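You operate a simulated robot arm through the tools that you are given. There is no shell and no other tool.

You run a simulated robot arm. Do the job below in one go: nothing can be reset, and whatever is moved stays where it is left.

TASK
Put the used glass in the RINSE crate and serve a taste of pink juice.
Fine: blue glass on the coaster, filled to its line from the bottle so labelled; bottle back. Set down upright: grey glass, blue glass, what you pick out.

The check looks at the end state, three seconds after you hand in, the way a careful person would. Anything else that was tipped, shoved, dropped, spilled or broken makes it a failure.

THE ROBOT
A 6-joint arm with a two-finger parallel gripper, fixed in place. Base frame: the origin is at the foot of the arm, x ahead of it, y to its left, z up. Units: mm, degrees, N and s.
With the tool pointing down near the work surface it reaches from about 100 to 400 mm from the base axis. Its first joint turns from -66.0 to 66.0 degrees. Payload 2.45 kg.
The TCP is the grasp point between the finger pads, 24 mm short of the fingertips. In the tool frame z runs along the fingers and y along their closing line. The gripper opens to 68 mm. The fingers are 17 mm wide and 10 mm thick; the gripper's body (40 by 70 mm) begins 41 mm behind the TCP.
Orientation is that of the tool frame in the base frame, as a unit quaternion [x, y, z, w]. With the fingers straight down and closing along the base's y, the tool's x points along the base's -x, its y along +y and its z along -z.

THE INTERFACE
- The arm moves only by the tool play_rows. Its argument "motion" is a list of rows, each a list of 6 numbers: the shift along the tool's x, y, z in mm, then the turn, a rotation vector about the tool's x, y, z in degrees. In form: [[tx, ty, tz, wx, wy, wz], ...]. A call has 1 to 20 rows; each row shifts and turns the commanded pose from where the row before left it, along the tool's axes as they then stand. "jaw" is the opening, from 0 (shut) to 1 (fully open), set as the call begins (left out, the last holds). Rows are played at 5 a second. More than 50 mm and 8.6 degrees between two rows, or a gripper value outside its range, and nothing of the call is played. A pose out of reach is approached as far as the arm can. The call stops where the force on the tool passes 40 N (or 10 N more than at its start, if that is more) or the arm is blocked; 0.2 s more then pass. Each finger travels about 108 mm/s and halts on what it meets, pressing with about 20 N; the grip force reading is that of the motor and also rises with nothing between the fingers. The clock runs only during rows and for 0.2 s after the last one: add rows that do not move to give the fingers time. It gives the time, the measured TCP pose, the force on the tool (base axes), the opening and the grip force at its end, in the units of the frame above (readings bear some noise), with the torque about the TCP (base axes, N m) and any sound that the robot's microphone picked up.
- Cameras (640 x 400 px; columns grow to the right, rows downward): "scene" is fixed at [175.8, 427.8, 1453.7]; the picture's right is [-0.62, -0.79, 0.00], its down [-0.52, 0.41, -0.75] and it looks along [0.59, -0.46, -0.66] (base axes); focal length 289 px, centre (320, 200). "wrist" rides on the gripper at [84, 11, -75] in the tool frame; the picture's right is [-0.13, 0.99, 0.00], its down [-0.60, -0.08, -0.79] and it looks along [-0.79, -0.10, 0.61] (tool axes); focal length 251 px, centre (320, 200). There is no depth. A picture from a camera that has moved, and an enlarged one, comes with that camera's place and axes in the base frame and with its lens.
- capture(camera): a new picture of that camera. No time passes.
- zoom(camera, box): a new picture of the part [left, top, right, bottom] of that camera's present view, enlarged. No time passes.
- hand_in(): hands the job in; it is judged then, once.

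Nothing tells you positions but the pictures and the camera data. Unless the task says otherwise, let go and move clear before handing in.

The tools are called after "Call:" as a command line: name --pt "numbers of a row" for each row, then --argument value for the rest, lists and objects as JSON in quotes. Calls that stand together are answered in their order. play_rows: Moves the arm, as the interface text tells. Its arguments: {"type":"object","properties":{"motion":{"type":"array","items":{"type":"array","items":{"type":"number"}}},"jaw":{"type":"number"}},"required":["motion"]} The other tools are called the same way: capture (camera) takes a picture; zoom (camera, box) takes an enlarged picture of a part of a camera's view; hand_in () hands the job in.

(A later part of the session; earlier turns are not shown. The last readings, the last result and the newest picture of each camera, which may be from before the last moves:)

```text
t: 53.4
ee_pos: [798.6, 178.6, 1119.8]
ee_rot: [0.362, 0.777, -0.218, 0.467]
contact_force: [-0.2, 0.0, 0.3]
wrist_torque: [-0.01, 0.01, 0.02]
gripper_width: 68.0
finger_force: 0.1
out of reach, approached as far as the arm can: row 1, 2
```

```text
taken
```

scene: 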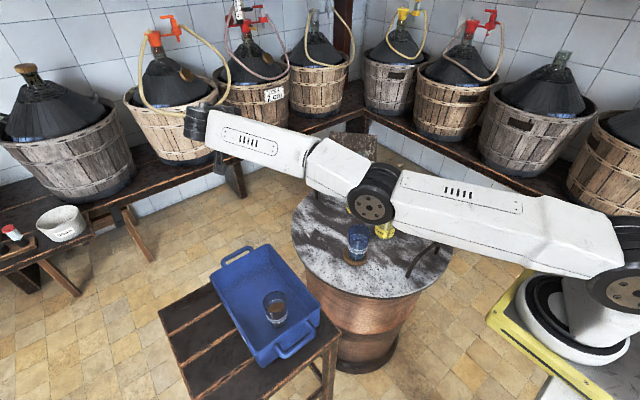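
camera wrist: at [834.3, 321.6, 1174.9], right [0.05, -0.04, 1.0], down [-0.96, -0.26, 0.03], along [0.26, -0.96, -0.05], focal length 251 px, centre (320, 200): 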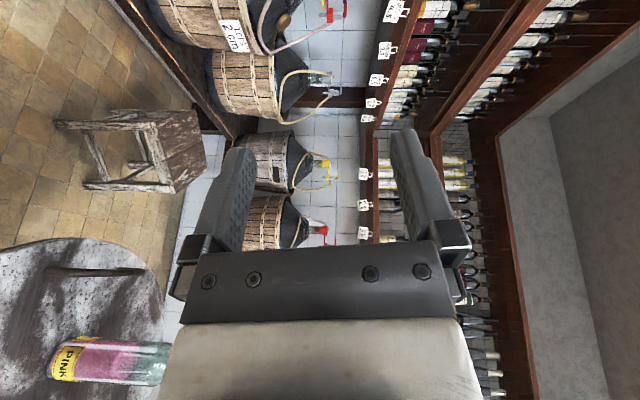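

Call:
play_rows --pt "0 0 0 0 7.75 0" --pt "0 0 0 0 7.75 0" --pt "0 0 0 0 7.75 0"

Call:
capture --camera "wrist"

```text
t: 54.2
ee_pos: [784.2, 172.8, 1115.6]
ee_rot: [0.399, 0.855, -0.14, 0.299]
contact_force: [0.8, -0.4, 0.6]
wrist_torque: [0.06, 0.01, 0.01]
gripper_width: 68.1
finger_force: 0.0
out of reach, approached as far as the arm can: row 1, 2, 3
```

```text
taken
camera wrist: at [720.9, 264.9, 1120.0], right [0.82, 0.56, 0.08], down [-0.08, -0.03, 1.0], along [0.56, -0.83, 0.01], focal length 251 px, centre (320, 200)
```

wrist: 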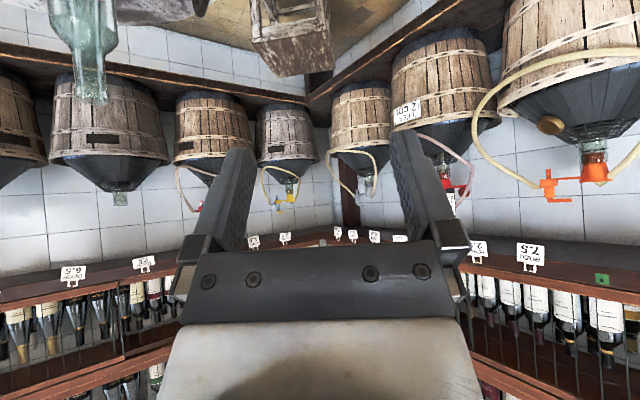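

Call:
play_rows --pt "0 0 0 0 7.75 0" --pt "0 0 0 0 7.75 0" --pt "0 0 0 0 7.75 0" --pt "0 0 0 0 7.75 0" --pt "0 0 0 0 7.75 0" --pt "0 0 0 0 0 0"

Call:
capture --camera "scene"

```text
t: 55.6
ee_pos: [739.4, 160.4, 1109.4]
ee_rot: [0.422, 0.906, 0.001, -0.001]
contact_force: [-1.1, 0.1, -0.7]
wrist_torque: [-0.01, 0.03, -0.03]
gripper_width: 68.0
finger_force: 0.1
out of reach, approached as far as the arm can: row 1, 2, 3, 4, 5
```

```text
taken
```

scene: 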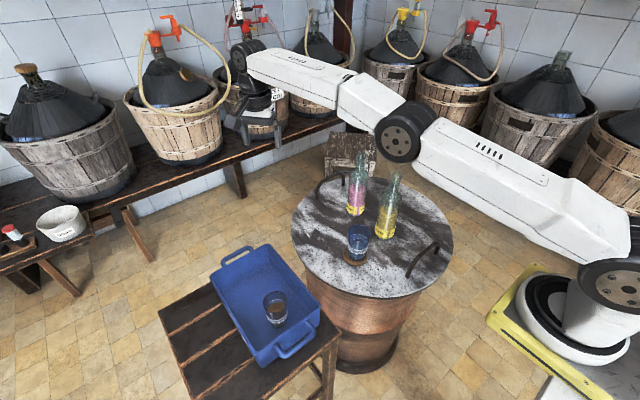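

Call:
play_rows --pt "-1.2 -40 0 0 0 0" --pt "-1.2 -40 0 0 0 0" --pt "-1.2 -40 0 0 0 0"

Call:
capture --camera "scene"

```text
t: 56.4
ee_pos: [648.4, 81.5, 1109.2]
ee_rot: [0.422, 0.906, 0.001, 0.002]
contact_force: [-0.5, 0.7, 0.9]
wrist_torque: [0.01, 0.01, 0.02]
gripper_width: 67.8
finger_force: 0.0
```

```text
taken
```

scene: 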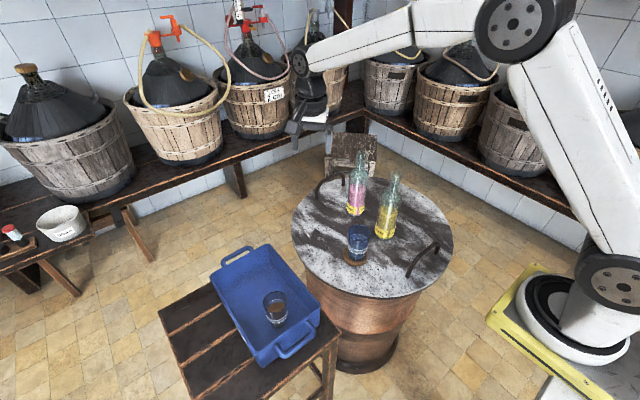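

Recovered to the normal configuration; nothing on the table was disturbed. Next I'll test pitching up with the heading aligned with the arm's own plane, so the wrist stays unflipped.

Call:
play_rows --pt "0 0 0 0 0 -8.5" --pt "0 0 0 0 0 -8.5" --pt "0 0 0 0 0 -8.5" --pt "0 0 0 0 0 -8.5" --pt "0 0 0 0 0 -8.5" --pt "0 0 0 0 0 -8.5" --pt "0 0 0 0 0 -8.0" --pt "0 0 0 0 0 0"

Call:
play_rows --pt "0 0 0 0 -7.75 0" --pt "0 0 0 0 -7.75 0" --pt "0 0 0 0 -7.75 0" --pt "0 0 0 0 -7.75 0" --pt "0 0 0 0 0 0"

Call:
capture --camera "scene"

```text
t: 58.2
ee_pos: [649.3, 80.2, 1109.4]
ee_rot: [-0.08, 0.997, 0.001, 0.0]
contact_force: [0.3, 0.1, -0.2]
wrist_torque: [-0.02, -0.01, -0.01]
gripper_width: 67.9
finger_force: 0.0
```

```text
t: 59.4
ee_pos: [650.9, 80.7, 1108.7]
ee_rot: [-0.075, 0.96, 0.02, 0.267]
contact_force: [0.8, 1.2, 0.1]
wrist_torque: [0.02, 0.06, 0.04]
gripper_width: 68.1
finger_force: 0.1
```

```text
taken
```

scene: 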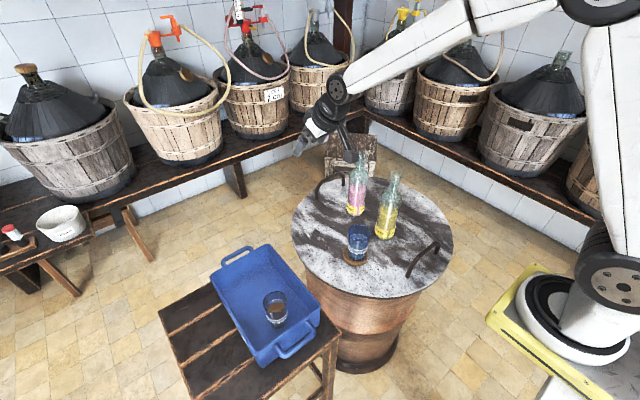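

Call:
play_rows --pt "0 0 0 0 -7.75 0" --pt "0 0 0 0 -7.75 0" --pt "0 0 0 0 -7.75 0" --pt "0 0 0 0 -7.75 0" --pt "0 0 0 0 0 0"

Call:
capture --camera "scene"

```text
t: 60.6
ee_pos: [648.9, 80.3, 1109.3]
ee_rot: [-0.067, 0.854, 0.04, 0.514]
contact_force: [0.1, -0.1, 0.7]
wrist_torque: [0.03, 0.0, 0.03]
gripper_width: 68.1
finger_force: 0.0
```

```text
taken
```

scene: 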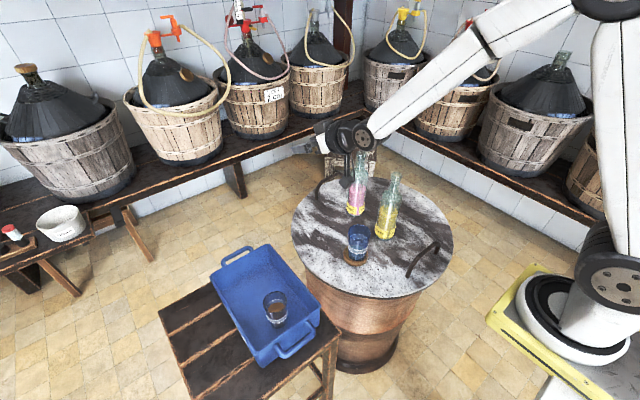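

Call:
play_rows --pt "0 0 0 0 -7 0" --pt "0 0 0 0 -7 0" --pt "0 0 0 0 -7 0" --pt "0 0 0 0 0 0"

Call:
play_rows --pt "0 0 0 0 -7 0" --pt "0 0 0 0 0 8.3" --pt "0 0 0 0 0 8.3" --pt "0 0 0 0 0 0"

Call:
capture --camera "scene"

```text
t: 61.6
ee_pos: [649.9, 80.2, 1109.6]
ee_rot: [-0.059, 0.747, 0.052, 0.661]
contact_force: [-0.1, 0.2, 0.8]
wrist_torque: [0.0, 0.02, 0.02]
gripper_width: 68.2
finger_force: 0.1
```

```text
t: 62.6
ee_pos: [649.8, 79.4, 1109.6]
ee_rot: [0.047, 0.705, 0.159, 0.689]
contact_force: [0.5, -0.4, 0.2]
wrist_torque: [-0.03, 0.01, -0.02]
gripper_width: 68.2
finger_force: 0.0
```

```text
taken
```

scene: 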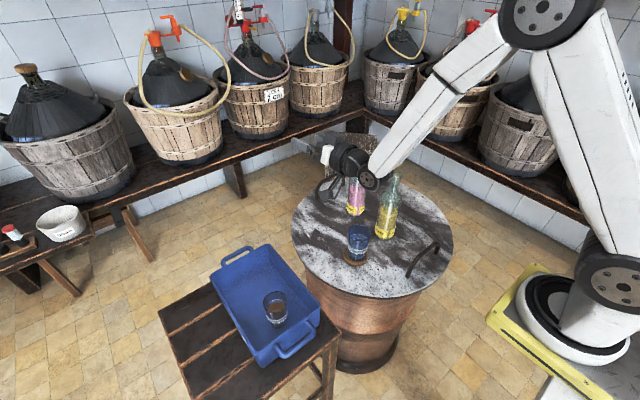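

This configuration works: the tool is horizontal and rolling. Continuing the roll test.

Call:
play_rows --pt "0 0 0 0 0 8.3" --pt "0 0 0 0 0 8.3" --pt "0 0 0 0 0 8.3" --pt "0 0 0 0 0 8.3" --pt "0 0 0 0 0 0"

Call:
play_rows --pt "0 0 0 0 0 8.3" --pt "0 0 0 0 0 8.3" --pt "0 0 0 0 0 8.3" --pt "0 0 0 0 0 8.3" --pt "0 0 0 0 0 0"

Call:
capture --camera "scene"

Call:
capture --camera "wrist"

```text
t: 63.8
ee_pos: [649.8, 80.6, 1109.0]
ee_rot: [0.248, 0.663, 0.348, 0.615]
contact_force: [-0.3, 0.1, 0.1]
wrist_torque: [-0.02, 0.01, -0.02]
gripper_width: 67.7
finger_force: 0.0
```

```text
t: 65.0
ee_pos: [650.6, 80.4, 1109.8]
ee_rot: [0.426, 0.564, 0.508, 0.491]
contact_force: [-0.3, 0.7, -0.1]
wrist_torque: [0.0, -0.03, 0.02]
gripper_width: 68.2
finger_force: 0.1
```

```text
taken
```

scene: 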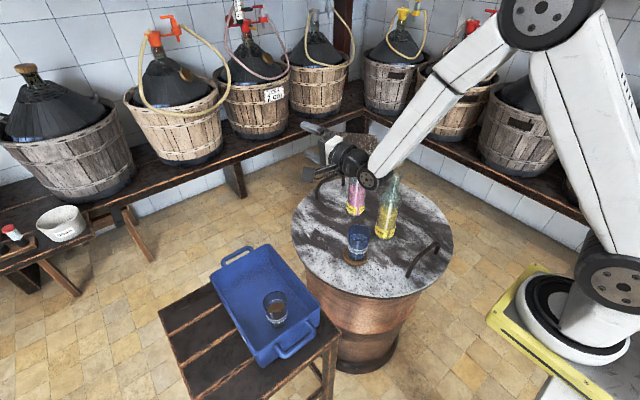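

```text
taken
camera wrist: at [563.9, 151.2, 1108.4], right [0.0, -0.01, 1.0], down [-0.69, -0.73, -0.01], along [0.73, -0.69, -0.01], focal length 251 px, centre (320, 200)
```

wrist: 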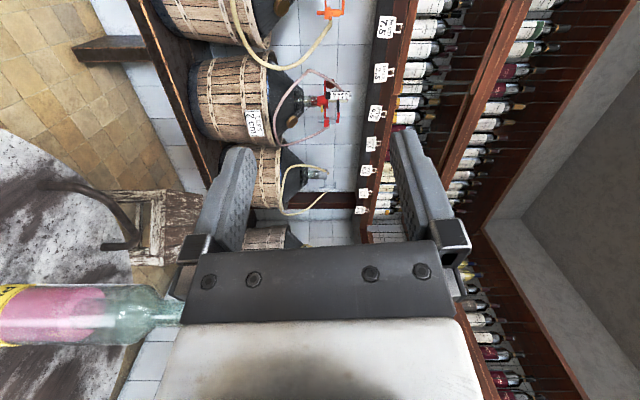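

The 83° roll works in this configuration. Now I'll dry-run the actual pour location (TCP left of the glass) with this orientation.

Call:
play_rows --pt "22.1 -19.4 -26.6 0 0 0" --pt "22.1 -19.4 -26.6 0 0 0" --pt "22.1 -19.4 -26.6 0 0 0" --pt "22.1 -19.4 -26.6 0 0 0" --pt "22.1 -19.4 -26.6 0 0 0" --pt "0 0 0 0 0 0"

Call:
play_rows --pt "0 -40 0 0 0 0" --pt "0 -40 0 0 0 0" --pt "0 -40 0 0 0 0" --pt "0 0 0 0 0 0"

Call:
capture --camera "scene"

Call:
capture --camera "wrist"

```text
t: 66.4
ee_pos: [503.0, 155.0, 1000.1]
ee_rot: [0.426, 0.564, 0.509, 0.491]
contact_force: [-0.2, -0.5, -0.5]
wrist_torque: [-0.01, 0.0, 0.02]
gripper_width: 67.7
finger_force: 0.0
```

```text
t: 67.4
ee_pos: [502.3, 140.6, 880.8]
ee_rot: [0.426, 0.565, 0.509, 0.491]
contact_force: [-0.4, 0.5, -0.6]
wrist_torque: [0.02, -0.01, -0.04]
gripper_width: 68.0
finger_force: 0.1
```

```text
taken
```

scene: 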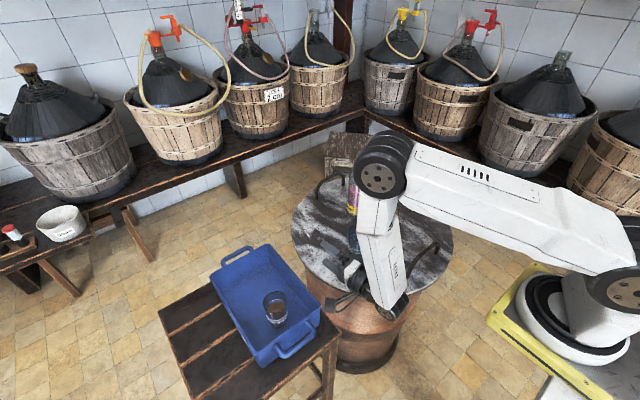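

```text
taken
camera wrist: at [416.3, 211.9, 878.8], right [0.0, -0.01, 1.0], down [-0.69, -0.73, -0.01], along [0.73, -0.69, -0.01], focal length 251 px, centre (320, 200)
```

wrist: 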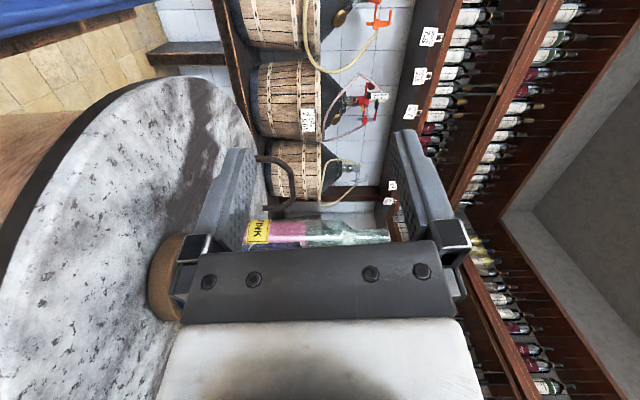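

The pour pose is reachable but the forearm blocks the scene camera's view of the glass. I'll test a pour from the robot side (tool heading ~+75°, bottle pointing +x), which would keep the view clear. Raising first and yawing in steps.

Call:
play_rows --pt "-3.6 29.7 0 0 0 0" --pt "-3.6 29.7 0 0 0 0" --pt "-9.1 0 -15.6 -1.0 8.13 0" --pt "-6.8 0 -16.7 -1.0 8.13 0" --pt "-4.4 0 -17.5 -1.0 8.13 0" --pt "0 0 0 0 0 0"

Call:
play_rows --pt "-1.8 0 -18 -1.0 8.13 0" --pt "0.8 0 -18 -1.0 8.13 0" --pt "0 0 0 0 0 0"

Call:
capture --camera "scene"

```text
t: 68.8
ee_pos: [461.1, 108.5, 941.9]
ee_rot: [0.296, 0.642, 0.601, 0.372]
contact_force: [0.1, -0.1, 0.8]
wrist_torque: [0.03, -0.05, -0.01]
gripper_width: 68.1
finger_force: 0.1
```

```text
t: 69.6
ee_pos: [434.7, 85.0, 941.8]
ee_rot: [0.2, 0.678, 0.648, 0.282]
contact_force: [-0.4, 0.8, -0.4]
wrist_torque: [0.01, 0.01, 0.01]
gripper_width: 68.1
finger_force: 0.1
```

```text
taken
```

scene: 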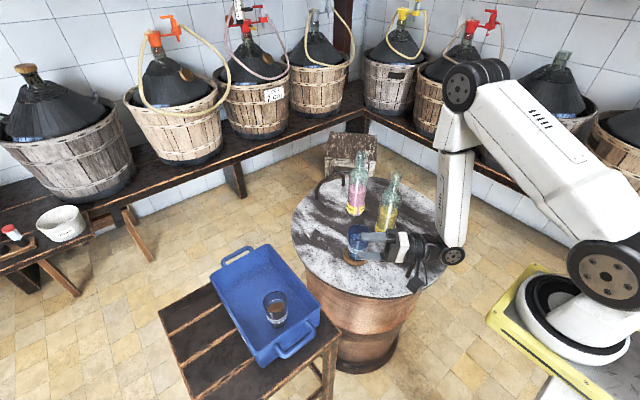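

This direction is reachable and keeps the view open. Continuing the yaw toward +90°.

Call:
play_rows --pt "-1.4 0 -17.4 -0.97 7.93 0" --pt "1.1 0 -17.4 -0.97 7.93 0" --pt "0 0 0 0 0 0"

Call:
play_rows --pt "3.4 0 -17.1 -0.97 7.93 0" --pt "5.8 0 -16.4 -0.97 7.93 0" --pt "0 0 0 0 0 0"

Call:
capture --camera "scene"

Call:
capture --camera "wrist"

```text
t: 70.4
ee_pos: [416.2, 56.3, 942.5]
ee_rot: [0.105, 0.699, 0.681, 0.188]
contact_force: [0.4, 0.4, -0.3]
wrist_torque: [-0.04, 0.0, 0.02]
gripper_width: 68.0
finger_force: 0.1
```

```text
t: 71.2
ee_pos: [397.0, 27.4, 942.8]
ee_rot: [0.007, 0.707, 0.701, 0.093]
contact_force: [0.5, -0.1, 0.8]
wrist_torque: [0.02, -0.02, 0.0]
gripper_width: 68.1
finger_force: 0.0
```

```text
taken
```

scene: 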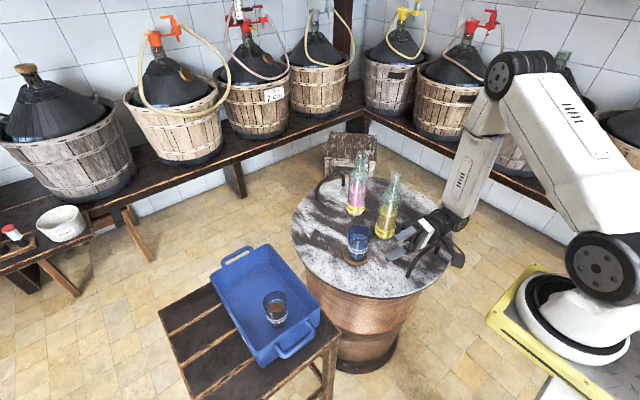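

```text
taken
camera wrist: at [302.7, -34.8, 940.8], right [0.01, 0.0, 1.0], down [0.49, -0.87, 0.0], along [0.87, 0.49, -0.01], focal length 251 px, centre (320, 200)
```

wrist: 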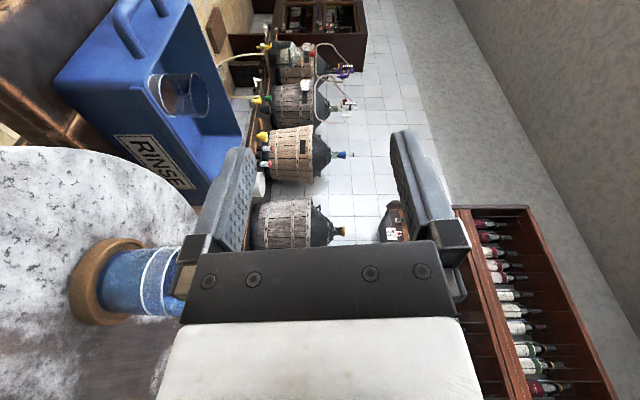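

Excellent: at heading ~82° the pour pose is reachable and both cameras can see the glass. Now unrolling and raising, then I'll swing over to the PINK bottle's approach side.

Call:
play_rows --pt "-2.0 16.6 0 0 0 -8.3" --pt "-4.4 16.1 0 0 0 -8.3" --pt "-6.7 15.3 0 0 0 -8.3" --pt "-8.8 14.2 0 0 0 -8.3" --pt "-10.8 12.8 0 0 0 -8.3" --pt "0 0 0 0 0 0"

Call:
play_rows --pt "-12.5 11.1 0 0 0 -8.3" --pt "-14.0 9.1 0 0 0 -8.3" --pt "-15.1 7.0 0 0 0 -8.3" --pt "-16.0 4.8 0 0 0 -8.3" --pt "-16.5 2.4 0 0 0 -8.3" --pt "0 0 0 0 0 0"

Call:
capture --camera "scene"

```text
t: 72.6
ee_pos: [394.0, 28.3, 1025.9]
ee_rot: [-0.245, 0.663, 0.622, 0.336]
contact_force: [0.3, -0.3, 0.7]
wrist_torque: [0.03, 0.01, 0.04]
gripper_width: 67.8
finger_force: 0.1
```

```text
t: 74.0
ee_pos: [395.7, 29.2, 1108.7]
ee_rot: [-0.463, 0.534, 0.462, 0.535]
contact_force: [0.2, -0.3, -0.5]
wrist_torque: [0.0, 0.0, 0.01]
gripper_width: 67.9
finger_force: 0.2
```

```text
taken
```

scene: 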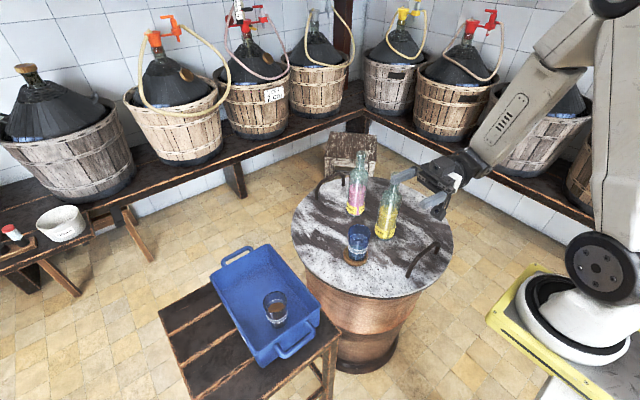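

Call:
play_rows --pt "0 -13.1 -1.2 8.25 0 0" --pt "0 -13.1 0.7 8.25 0 0" --pt "0 -12.9 2.6 8.25 0 0" --pt "0 -12.4 4.4 8.25 0 0" --pt "0 -11.6 6.1 8.25 0 0" --pt "0 0 0 0 0 0"

Call:
play_rows --pt "0 -10.6 7.7 8.25 0 0" --pt "0 -9.4 9.2 8.25 0 0" --pt "0 -8.0 10.4 8.25 0 0" --pt "0 -6.4 11.5 8.25 0 0" --pt "0 -4.7 12.2 8.25 0 0" --pt "0 0 0 0 0 0"

Call:
play_rows --pt "0 -2.9 12.8 8.25 0 0" --pt "0 -1.0 13.1 8.25 0 0" --pt "0 0.9 13.1 8.25 0 0" --pt "0 0 0 0 0 0"

Call:
capture --camera "scene"

```text
t: 75.4
ee_pos: [459.9, 12.7, 1109.0]
ee_rot: [-0.244, 0.663, 0.245, 0.664]
contact_force: [0.5, -0.2, -0.1]
wrist_torque: [-0.02, -0.01, 0.01]
gripper_width: 68.2
finger_force: 0.1
out of reach, approached as far as the arm can: row 5
```

```text
t: 76.8
ee_pos: [539.2, -8.1, 1105.1]
ee_rot: [0.004, 0.707, -0.005, 0.707]
contact_force: [0.4, 0.9, -0.5]
wrist_torque: [-0.02, -0.03, 0.0]
gripper_width: 68.1
finger_force: 0.2
out of reach, approached as far as the arm can: row 1, 2
```

```text
t: 77.8
ee_pos: [578.1, -17.3, 1105.0]
ee_rot: [0.155, 0.69, -0.155, 0.69]
contact_force: [-0.2, 0.4, 0.2]
wrist_torque: [0.04, -0.01, 0.02]
gripper_width: 67.9
finger_force: 0.1
```

```text
taken
```

scene: 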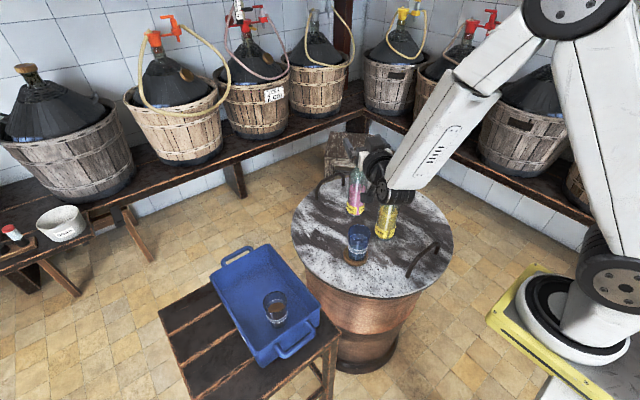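

Call:
play_rows --pt "0 2.7 10.0 8.25 0 0" --pt "0 4.6 8.0 8.25 0 0" --pt "0 4.0 6.0 8.2 0 0" --pt "0 0 0 0 0 0"

Call:
play_rows --pt "0 0 0 0 7 0" --pt "0 0 0 0 7 0" --pt "0 0 0 0 7 0" --pt "0 0 0 0 7 0" --pt "0 0 0 0 0 0"

Call:
capture --camera "scene"

Call:
capture --camera "wrist"

```text
t: 78.8
ee_pos: [604.4, -21.5, 1106.5]
ee_rot: [0.3, 0.64, -0.3, 0.64]
contact_force: [-0.1, -0.1, 0.0]
wrist_torque: [-0.02, 0.01, -0.02]
gripper_width: 68.1
finger_force: 0.0
```

```text
t: 80.0
ee_pos: [604.2, -22.3, 1104.9]
ee_rot: [0.363, 0.777, -0.218, 0.466]
contact_force: [0.0, -0.8, 0.5]
wrist_torque: [0.03, 0.01, -0.02]
gripper_width: 67.9
finger_force: 0.0
```

```text
taken
```

scene: 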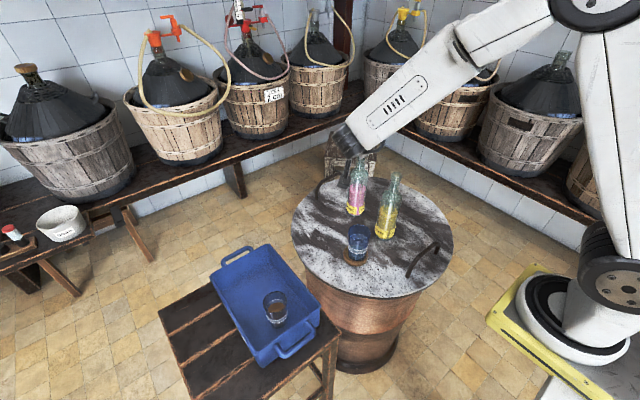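

```text
taken
camera wrist: at [545.1, 65.6, 1065.0], right [0.8, 0.59, 0.11], down [-0.33, 0.27, 0.91], along [0.5, -0.76, 0.41], focal length 251 px, centre (320, 200)
```

wrist: 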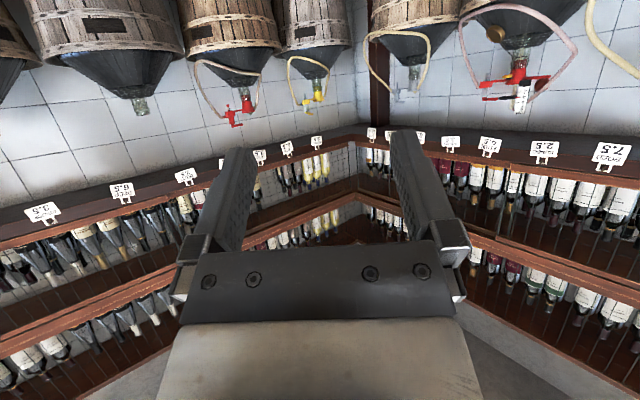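

Pose reached with the same continuous wrist branch. I'll yaw a bit further to −60° (gives the camera more clearance from the blue glass), move to a standoff behind the PINK bottle and descend partway.

Call:
play_rows --pt "0 0 0 4.415 0 2.345" --pt "0 0 0 4.415 0 2.345" --pt "-16.1 6.1 30.4 0 0 0" --pt "-16.2 6.2 30.3 0 0 0" --pt "0 0 0 0 0 0"

Call:
play_rows --pt "30.9 0 16.4 0 0 0" --pt "30.9 0 16.4 0 0 0" --pt "30.9 0 16.4 0 0 0" --pt "0 0 0 0 0 0"

Call:
capture --camera "scene"

Call:
capture --camera "wrist"

```text
t: 81.2
ee_pos: [651.1, -72.2, 1103.9]
ee_rot: [0.428, 0.742, -0.257, 0.446]
contact_force: [-0.1, -1.0, -0.2]
wrist_torque: [0.0, -0.01, -0.01]
gripper_width: 68.1
finger_force: 0.0
```

```text
t: 82.2
ee_pos: [649.2, -74.3, 999.2]
ee_rot: [0.429, 0.743, -0.257, 0.446]
contact_force: [-0.1, -0.6, 0.2]
wrist_torque: [-0.04, 0.02, -0.02]
gripper_width: 68.1
finger_force: 0.0
```

```text
taken
```

scene: 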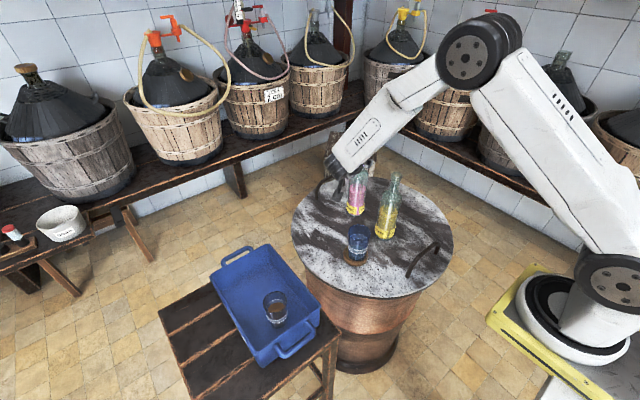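

```text
taken
camera wrist: at [607.2, 22.5, 958.1], right [0.89, 0.44, 0.11], down [-0.28, 0.32, 0.91], along [0.36, -0.84, 0.41], focal length 251 px, centre (320, 200)
```

wrist: 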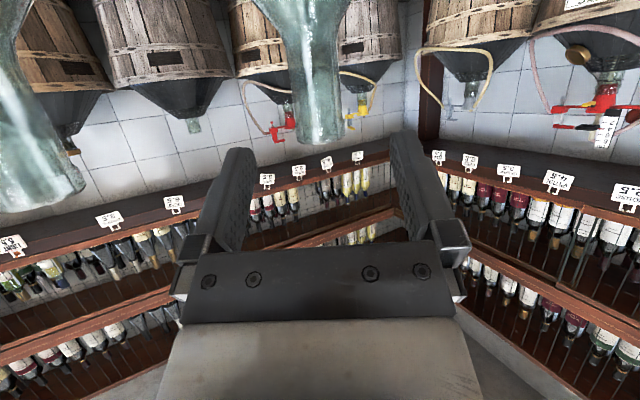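

Call:
zoom --camera "wrist" --box '[230, 0, 430, 160]'

```text
2.50 times, centred on (330, 80) of wrist
camera zoom: at [607.2, 22.5, 958.1], right [0.89, 0.44, 0.11], down [-0.28, 0.32, 0.91], along [0.36, -0.84, 0.41], focal length 629 px, centre (295, 500)
```

zoom: 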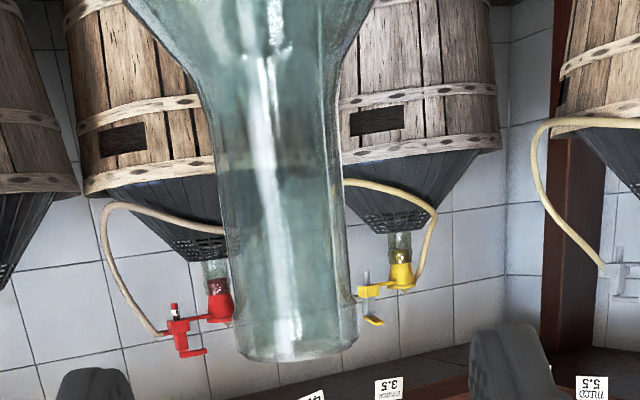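

Call:
play_rows --pt "35 -3.3 18.6 0 0 0" --pt "35 0 18.6 0 0 0" --pt "35 0 18.6 0 0 0" --pt "0 0 0 0 0 0"

Call:
capture --camera "wrist"

Call:
capture --camera "scene"

```text
t: 83.2
ee_pos: [648.2, -75.8, 880.8]
ee_rot: [0.429, 0.742, -0.258, 0.446]
contact_force: [-0.5, -0.2, -0.3]
wrist_torque: [0.01, -0.01, 0.01]
gripper_width: 68.0
finger_force: 0.0
```

```text
taken
camera wrist: at [605.9, 20.0, 840.7], right [0.89, 0.44, 0.11], down [-0.28, 0.32, 0.91], along [0.36, -0.84, 0.41], focal length 251 px, centre (320, 200)
```

wrist: 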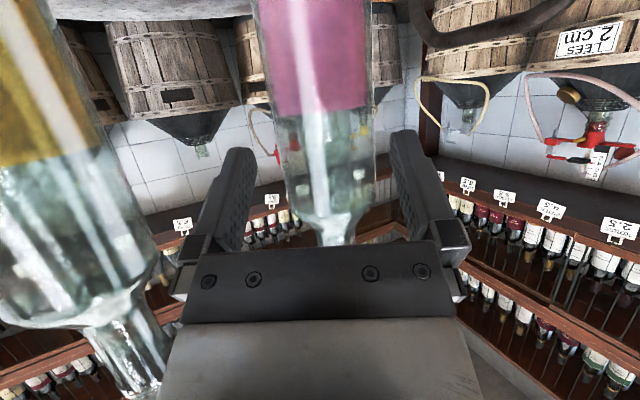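

```text
taken
```

scene: 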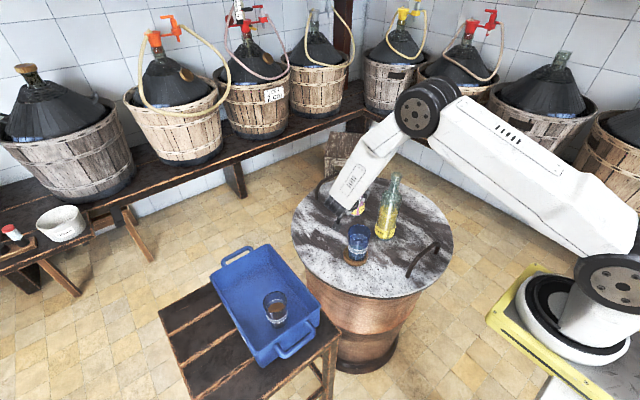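

Call:
zoom --camera "wrist" --box '[210, 0, 430, 200]'

Call:
zoom --camera "scene" --box '[320, 150, 410, 270]'

```text
2.00 times, centred on (320, 100) of wrist
camera zoom: at [605.9, 20.0, 840.7], right [0.89, 0.44, 0.11], down [-0.28, 0.32, 0.91], along [0.36, -0.84, 0.41], focal length 503 px, centre (320, 400)
```

zoom: 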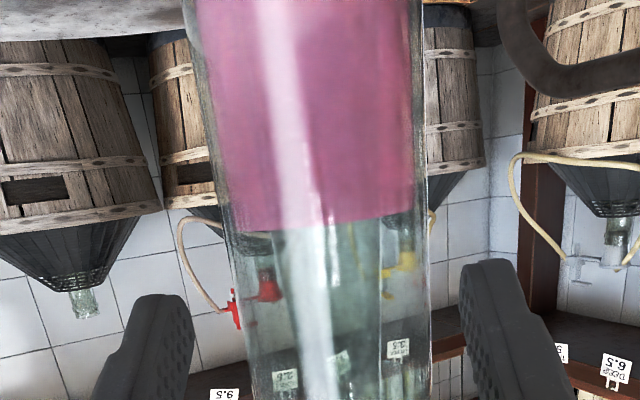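

```text
3.33 times, centred on (365, 210) of scene
camera zoom: at [175.8, 427.8, 1453.7], right [-0.62, -0.79, 0.0], down [-0.52, 0.41, -0.75], along [0.59, -0.46, -0.66], focal length 964 px, centre (170, 167)
```

zoom: 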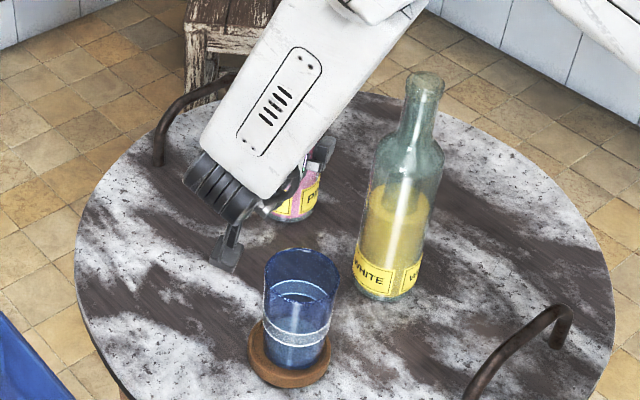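

Bottle is ~0.75 mm left of jaw centre with ~3 mm clearance per side. Correcting, lowering 13 mm, then sliding forward 30 mm along the tool axis and checking.

Call:
play_rows --pt "11.5 -0.75 6.1 0 0 0" --pt "0 0 15 0 0 0" --pt "0 0 15 0 0 0" --pt "0 0 0 0 0 0"

Call:
zoom --camera "wrist" --box '[200, 0, 440, 240]'

Call:
zoom --camera "scene" --box '[320, 150, 410, 270]'

```text
t: 84.2
ee_pos: [658.3, -98.6, 854.4]
ee_rot: [0.428, 0.742, -0.258, 0.446]
contact_force: [0.5, 0.1, -0.4]
wrist_torque: [0.0, 0.02, -0.01]
gripper_width: 68.1
finger_force: 0.0
```

```text
1.67 times, centred on (320, 120) of wrist
camera zoom: at [615.5, -2.8, 813.5], right [0.89, 0.44, 0.11], down [-0.28, 0.32, 0.91], along [0.36, -0.84, 0.41], focal length 419 px, centre (320, 333)
```

zoom: 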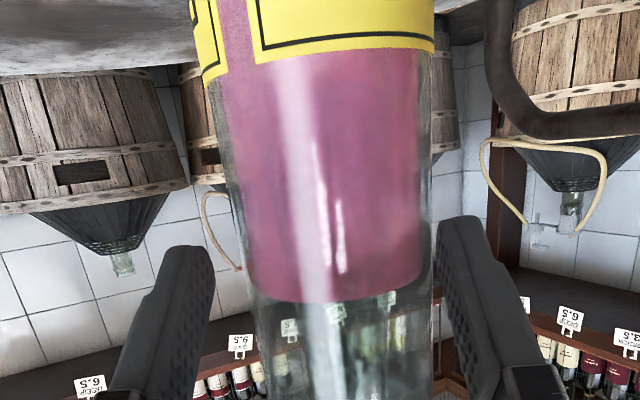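

```text
3.33 times, centred on (365, 210) of scene
camera zoom: at [175.8, 427.8, 1453.7], right [-0.62, -0.79, 0.0], down [-0.52, 0.41, -0.75], along [0.59, -0.46, -0.66], focal length 964 px, centre (170, 167)
```

zoom: 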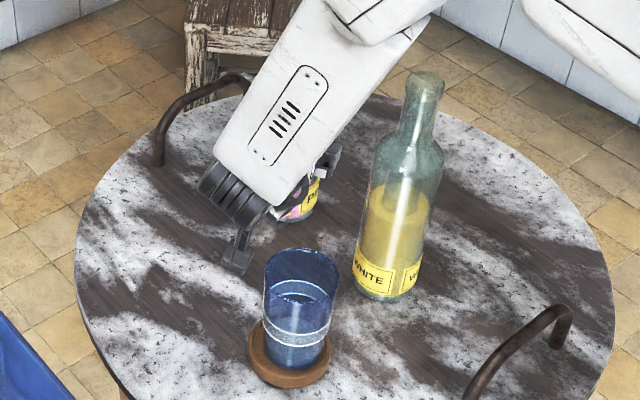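

Call:
zoom --camera "wrist" --box '[230, 90, 330, 190]'

Call:
zoom --camera "wrist" --box '[330, 90, 430, 190]'

```text
4.00 times, centred on (280, 140) of wrist
camera zoom: at [615.5, -2.8, 813.5], right [0.89, 0.44, 0.11], down [-0.28, 0.32, 0.91], along [0.36, -0.84, 0.41], focal length 1006 px, centre (480, 440)
```

zoom: 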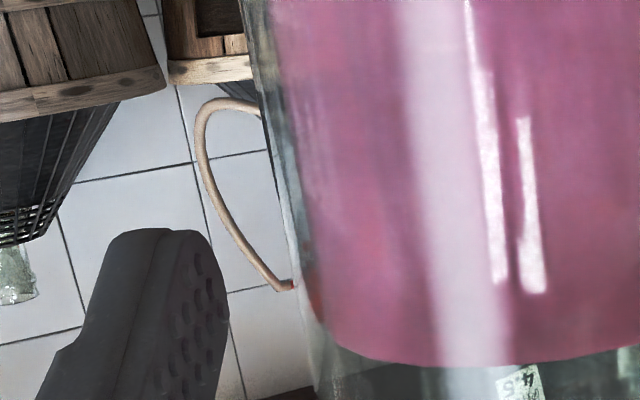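

```text
4.00 times, centred on (380, 140) of wrist
camera zoom: at [615.5, -2.8, 813.5], right [0.89, 0.44, 0.11], down [-0.28, 0.32, 0.91], along [0.36, -0.84, 0.41], focal length 1006 px, centre (80, 440)
```

zoom: 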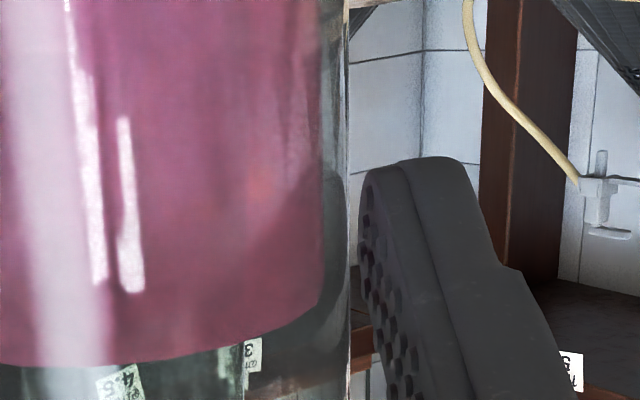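

The bottle is about 3.7 mm right of the jaw centre now; correcting that before going on.

Call:
play_rows --pt "0 3.7 0 0 0 0" --pt "0 0 0 0 0 0" --pt "0 0 0 0 0 0"

Call:
zoom --camera "wrist" --box '[230, 90, 330, 190]'

Call:
zoom --camera "wrist" --box '[330, 90, 430, 190]'

```text
t: 85.0
ee_pos: [662.4, -96.5, 854.3]
ee_rot: [0.429, 0.742, -0.258, 0.446]
contact_force: [0.2, 0.1, 0.5]
wrist_torque: [0.0, 0.01, -0.02]
gripper_width: 67.9
finger_force: 0.0
```

```text
4.00 times, centred on (280, 140) of wrist
camera zoom: at [619.9, -0.7, 813.8], right [0.89, 0.44, 0.11], down [-0.28, 0.32, 0.91], along [0.36, -0.84, 0.41], focal length 1006 px, centre (480, 440)
```

zoom: 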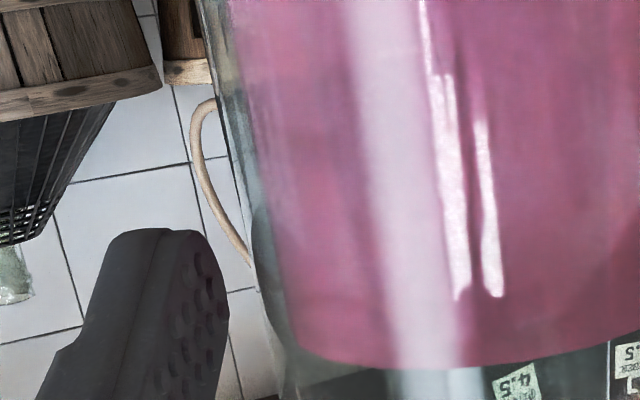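

```text
4.00 times, centred on (380, 140) of wrist
camera zoom: at [619.9, -0.7, 813.8], right [0.89, 0.44, 0.11], down [-0.28, 0.32, 0.91], along [0.36, -0.84, 0.41], focal length 1006 px, centre (80, 440)
```

zoom: 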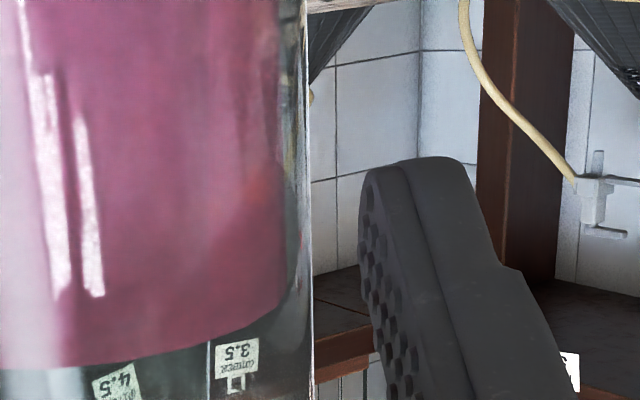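

Call:
play_rows --pt "0 -1.3 0 0 0 0" --pt "0 0 0 0 0 0" --pt "0 0 0 0 0 0" --pt "0 0 0 0 0 0" --pt "0 0 0 0 0 0"

Call:
zoom --camera "wrist" --box '[230, 90, 330, 190]'

Call:
zoom --camera "wrist" --box '[330, 90, 430, 190]'

```text
t: 86.2
ee_pos: [660.8, -98.0, 853.6]
ee_rot: [0.429, 0.742, -0.258, 0.446]
contact_force: [-0.3, 0.2, 0.2]
wrist_torque: [-0.02, -0.03, 0.02]
gripper_width: 67.8
finger_force: 0.1
```

```text
4.00 times, centred on (280, 140) of wrist
camera zoom: at [618.5, -1.6, 814.1], right [0.89, 0.44, 0.11], down [-0.28, 0.32, 0.91], along [0.36, -0.84, 0.41], focal length 1006 px, centre (480, 440)
```

zoom: 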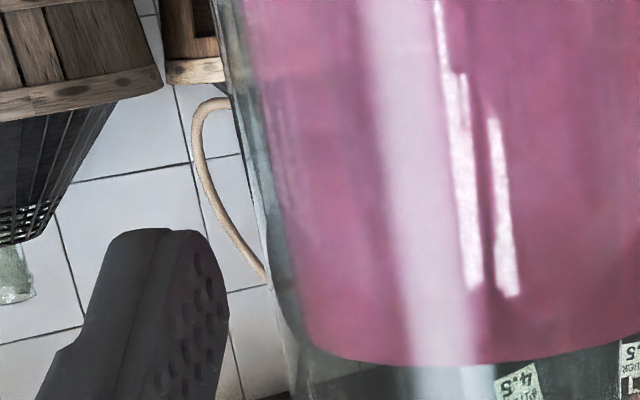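

```text
4.00 times, centred on (380, 140) of wrist
camera zoom: at [618.5, -1.6, 814.1], right [0.89, 0.44, 0.11], down [-0.28, 0.32, 0.91], along [0.36, -0.84, 0.41], focal length 1006 px, centre (80, 440)
```

zoom: 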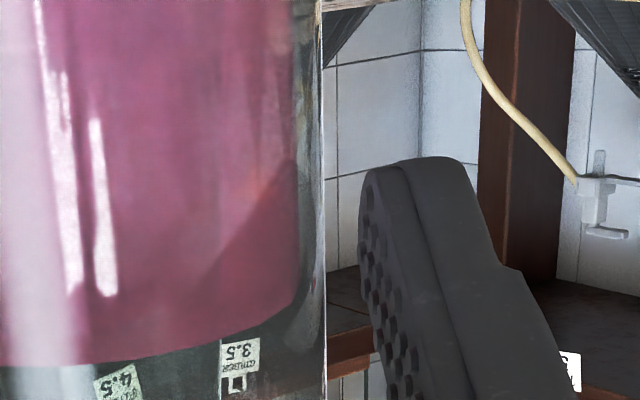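

Centred within ~0.5 mm. Sliding forward the remaining 25 mm.

Call:
play_rows --pt "0 0 6 0 0 0" --pt "0 0 7 0 0 0" --pt "0 0 0 0 0 0" --pt "0 0 0 0 0 0"

Call:
zoom --camera "wrist" --box '[220, 60, 420, 220]'

```text
t: 87.2
ee_pos: [666.9, -107.5, 847.2]
ee_rot: [0.428, 0.742, -0.257, 0.447]
contact_force: [-0.1, -0.1, 0.1]
wrist_torque: [0.02, 0.01, 0.02]
gripper_width: 68.0
finger_force: 0.1
```

```text
2.50 times, centred on (320, 140) of wrist
camera zoom: at [623.6, -11.7, 807.8], right [0.89, 0.44, 0.11], down [-0.28, 0.32, 0.91], along [0.36, -0.84, 0.41], focal length 629 px, centre (320, 350)
```

zoom: 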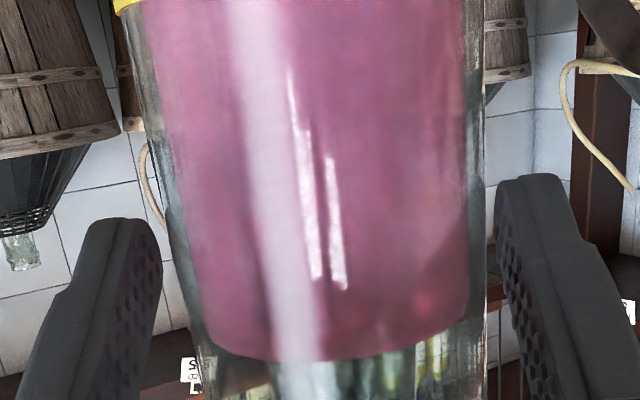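

Call:
play_rows --pt "0 0.5 6 0 0 0" --pt "0 0 6 0 0 0" --pt "0 0 0 0 0 0" --pt "0 0 0 0 0 0"

Call:
zoom --camera "wrist" --box '[220, 60, 420, 260]'

Call:
zoom --camera "scene" --box '[320, 150, 410, 270]'

```text
t: 88.2
ee_pos: [671.3, -116.2, 841.8]
ee_rot: [0.428, 0.742, -0.257, 0.447]
contact_force: [-1.8, 0.8, 1.0]
wrist_torque: [0.0, -0.01, 0.02]
gripper_width: 67.9
finger_force: 0.1
```

```text
2.00 times, centred on (320, 160) of wrist
camera zoom: at [629.6, -21.0, 802.3], right [0.89, 0.44, 0.11], down [-0.28, 0.32, 0.91], along [0.36, -0.84, 0.41], focal length 503 px, centre (320, 280)
```

zoom: 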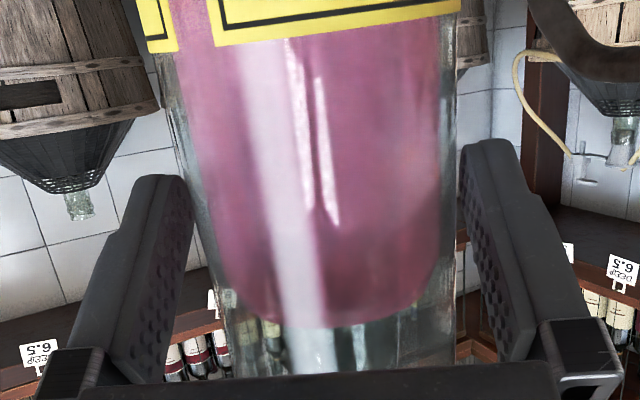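

```text
3.33 times, centred on (365, 210) of scene
camera zoom: at [175.8, 427.8, 1453.7], right [-0.62, -0.79, 0.0], down [-0.52, 0.41, -0.75], along [0.59, -0.46, -0.66], focal length 964 px, centre (170, 167)
```

zoom: 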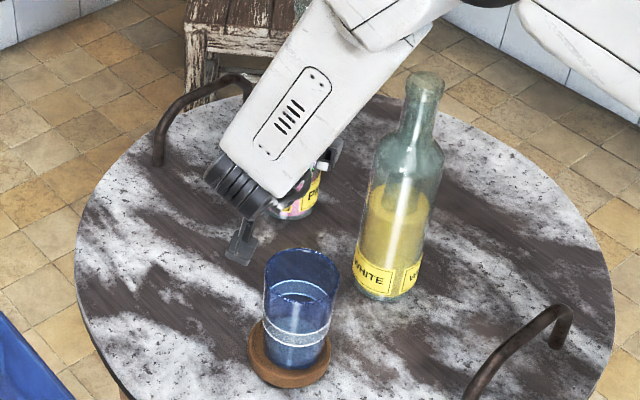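

The bottle is between the fingers near the palm. Closing the jaws.

Call:
play_rows --pt "0 0 0 0 0 0" --pt "0 0 0 0 0 0" --pt "0 0 0 0 0 0" --pt "0 0 0 0 0 0" --jaw 0

Call:
capture --camera "wrist"

Call:
zoom --camera "scene" --box '[320, 150, 410, 270]'

```text
t: 89.2
ee_pos: [672.5, -117.2, 842.5]
ee_rot: [0.429, 0.742, -0.258, 0.446]
contact_force: [2.2, 0.5, 0.9]
wrist_torque: [-0.01, -0.17, 0.09]
gripper_width: 59.5
finger_force: 19.9
```

```text
taken
camera wrist: at [629.7, -20.9, 802.3], right [0.89, 0.44, 0.11], down [-0.28, 0.32, 0.91], along [0.36, -0.84, 0.41], focal length 251 px, centre (320, 200)
```

wrist: 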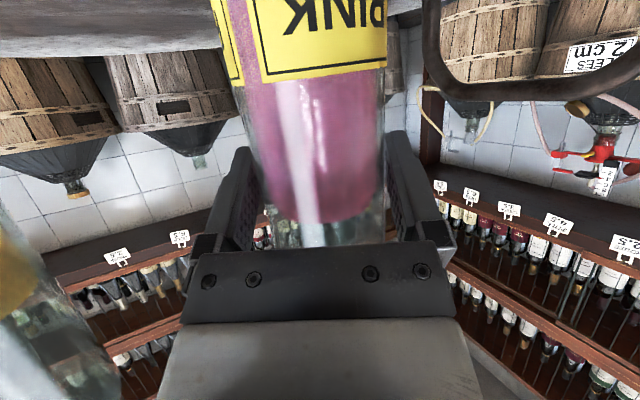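

```text
3.33 times, centred on (365, 210) of scene
camera zoom: at [175.9, 427.8, 1453.7], right [-0.62, -0.79, 0.0], down [-0.52, 0.41, -0.75], along [0.59, -0.46, -0.66], focal length 964 px, centre (170, 167)
```

zoom: 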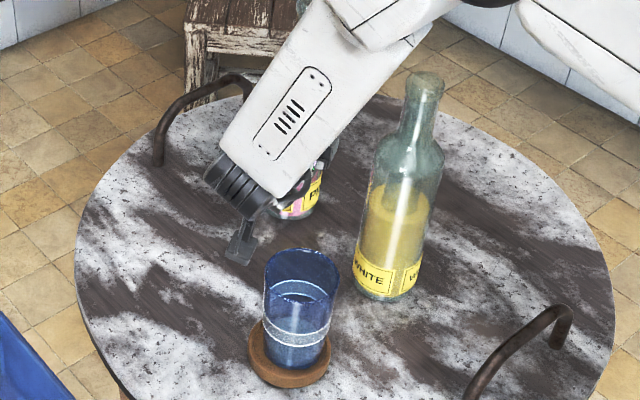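

Gripped (59.5 mm, 20 N). Lifting a little to verify the hold.

Call:
play_rows --pt "-4.4 0 -2.35 0 0 0" --pt "-8.8 0 -4.7 0 0 0" --pt "-13.2 0 -7.0 0 0 0" --pt "0 0 0 0 0 0" --pt "0 0 0 0 0 0"

Call:
capture --camera "wrist"

Call:
zoom --camera "scene" --box '[300, 120, 420, 270]'

```text
t: 90.4
ee_pos: [673.3, -117.8, 871.9]
ee_rot: [0.428, 0.742, -0.257, 0.446]
contact_force: [0.1, 0.3, -5.9]
wrist_torque: [-0.08, 0.17, 0.03]
gripper_width: 59.3
finger_force: 19.8
```

```text
taken
camera wrist: at [629.9, -21.1, 831.5], right [0.89, 0.44, 0.11], down [-0.28, 0.32, 0.91], along [0.36, -0.84, 0.41], focal length 251 px, centre (320, 200)
```

wrist: 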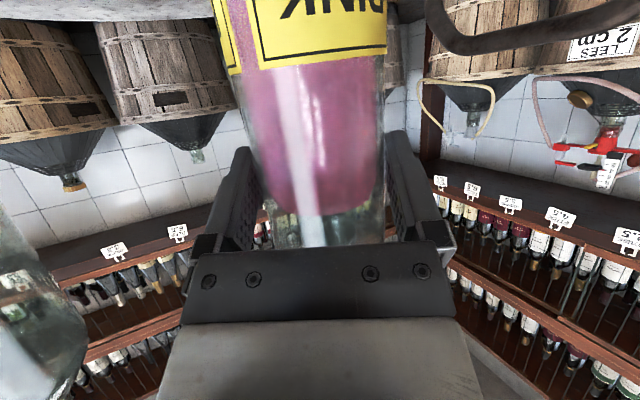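

```text
2.67 times, centred on (360, 195) of scene
camera zoom: at [175.9, 427.8, 1453.7], right [-0.62, -0.79, 0.0], down [-0.52, 0.41, -0.75], along [0.59, -0.46, -0.66], focal length 771 px, centre (213, 213)
```

zoom: 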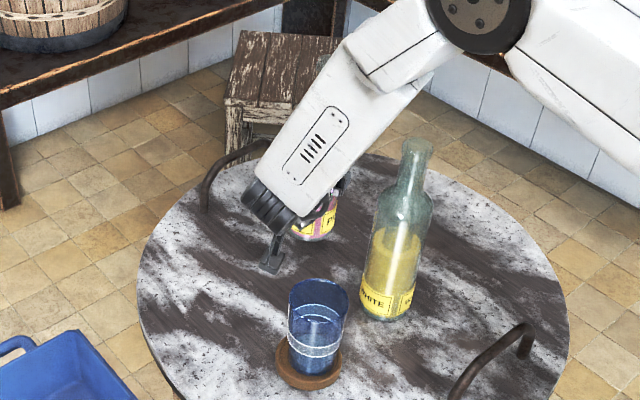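

Hold is solid (≈0.6 kg, no slip). Raising the bottle well above everything.

Call:
play_rows --pt "-26.5 0 -14.1 0 0 0" --pt "-35.3 0 -18.8 0 0 0" --pt "-35.3 0 -18.8 0 0 0" --pt "-35.3 0 -18.8 0 0 0" --pt "-35.3 0 -18.8 0 0 0" --pt "-26.5 0 -14.1 0 0 0" --pt "-10 0 -5.3 0 0 0" --pt "0 0 0 0 0 0"

Call:
capture --camera "wrist"

Call:
capture --camera "scene"

```text
t: 92.2
ee_pos: [670.3, -117.1, 1102.7]
ee_rot: [0.429, 0.742, -0.259, 0.446]
contact_force: [0.3, 0.8, -5.3]
wrist_torque: [-0.03, 0.18, -0.01]
gripper_width: 59.6
finger_force: 19.8
```

```text
taken
camera wrist: at [629.0, -20.5, 1062.0], right [0.89, 0.44, 0.11], down [-0.28, 0.32, 0.91], along [0.36, -0.84, 0.41], focal length 251 px, centre (320, 200)
```

wrist: 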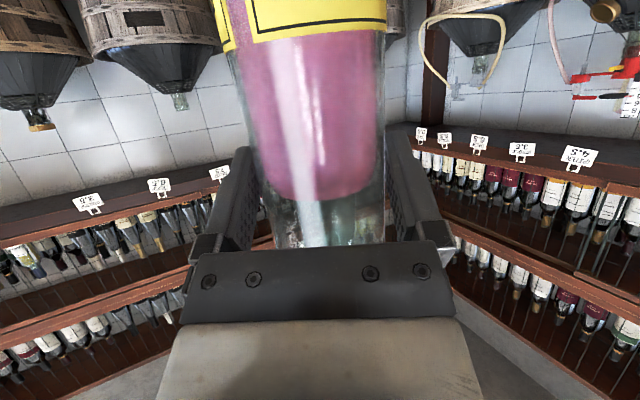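

```text
taken
```

scene: 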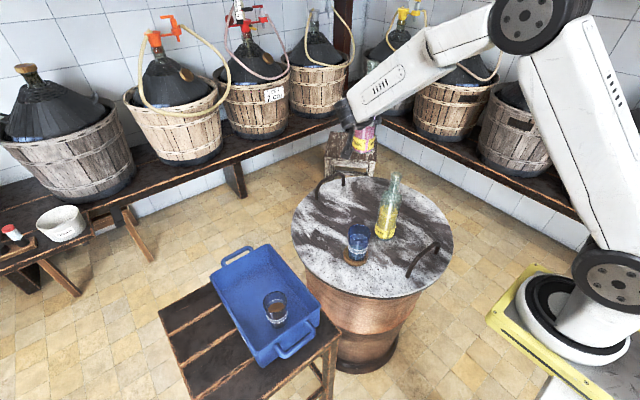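

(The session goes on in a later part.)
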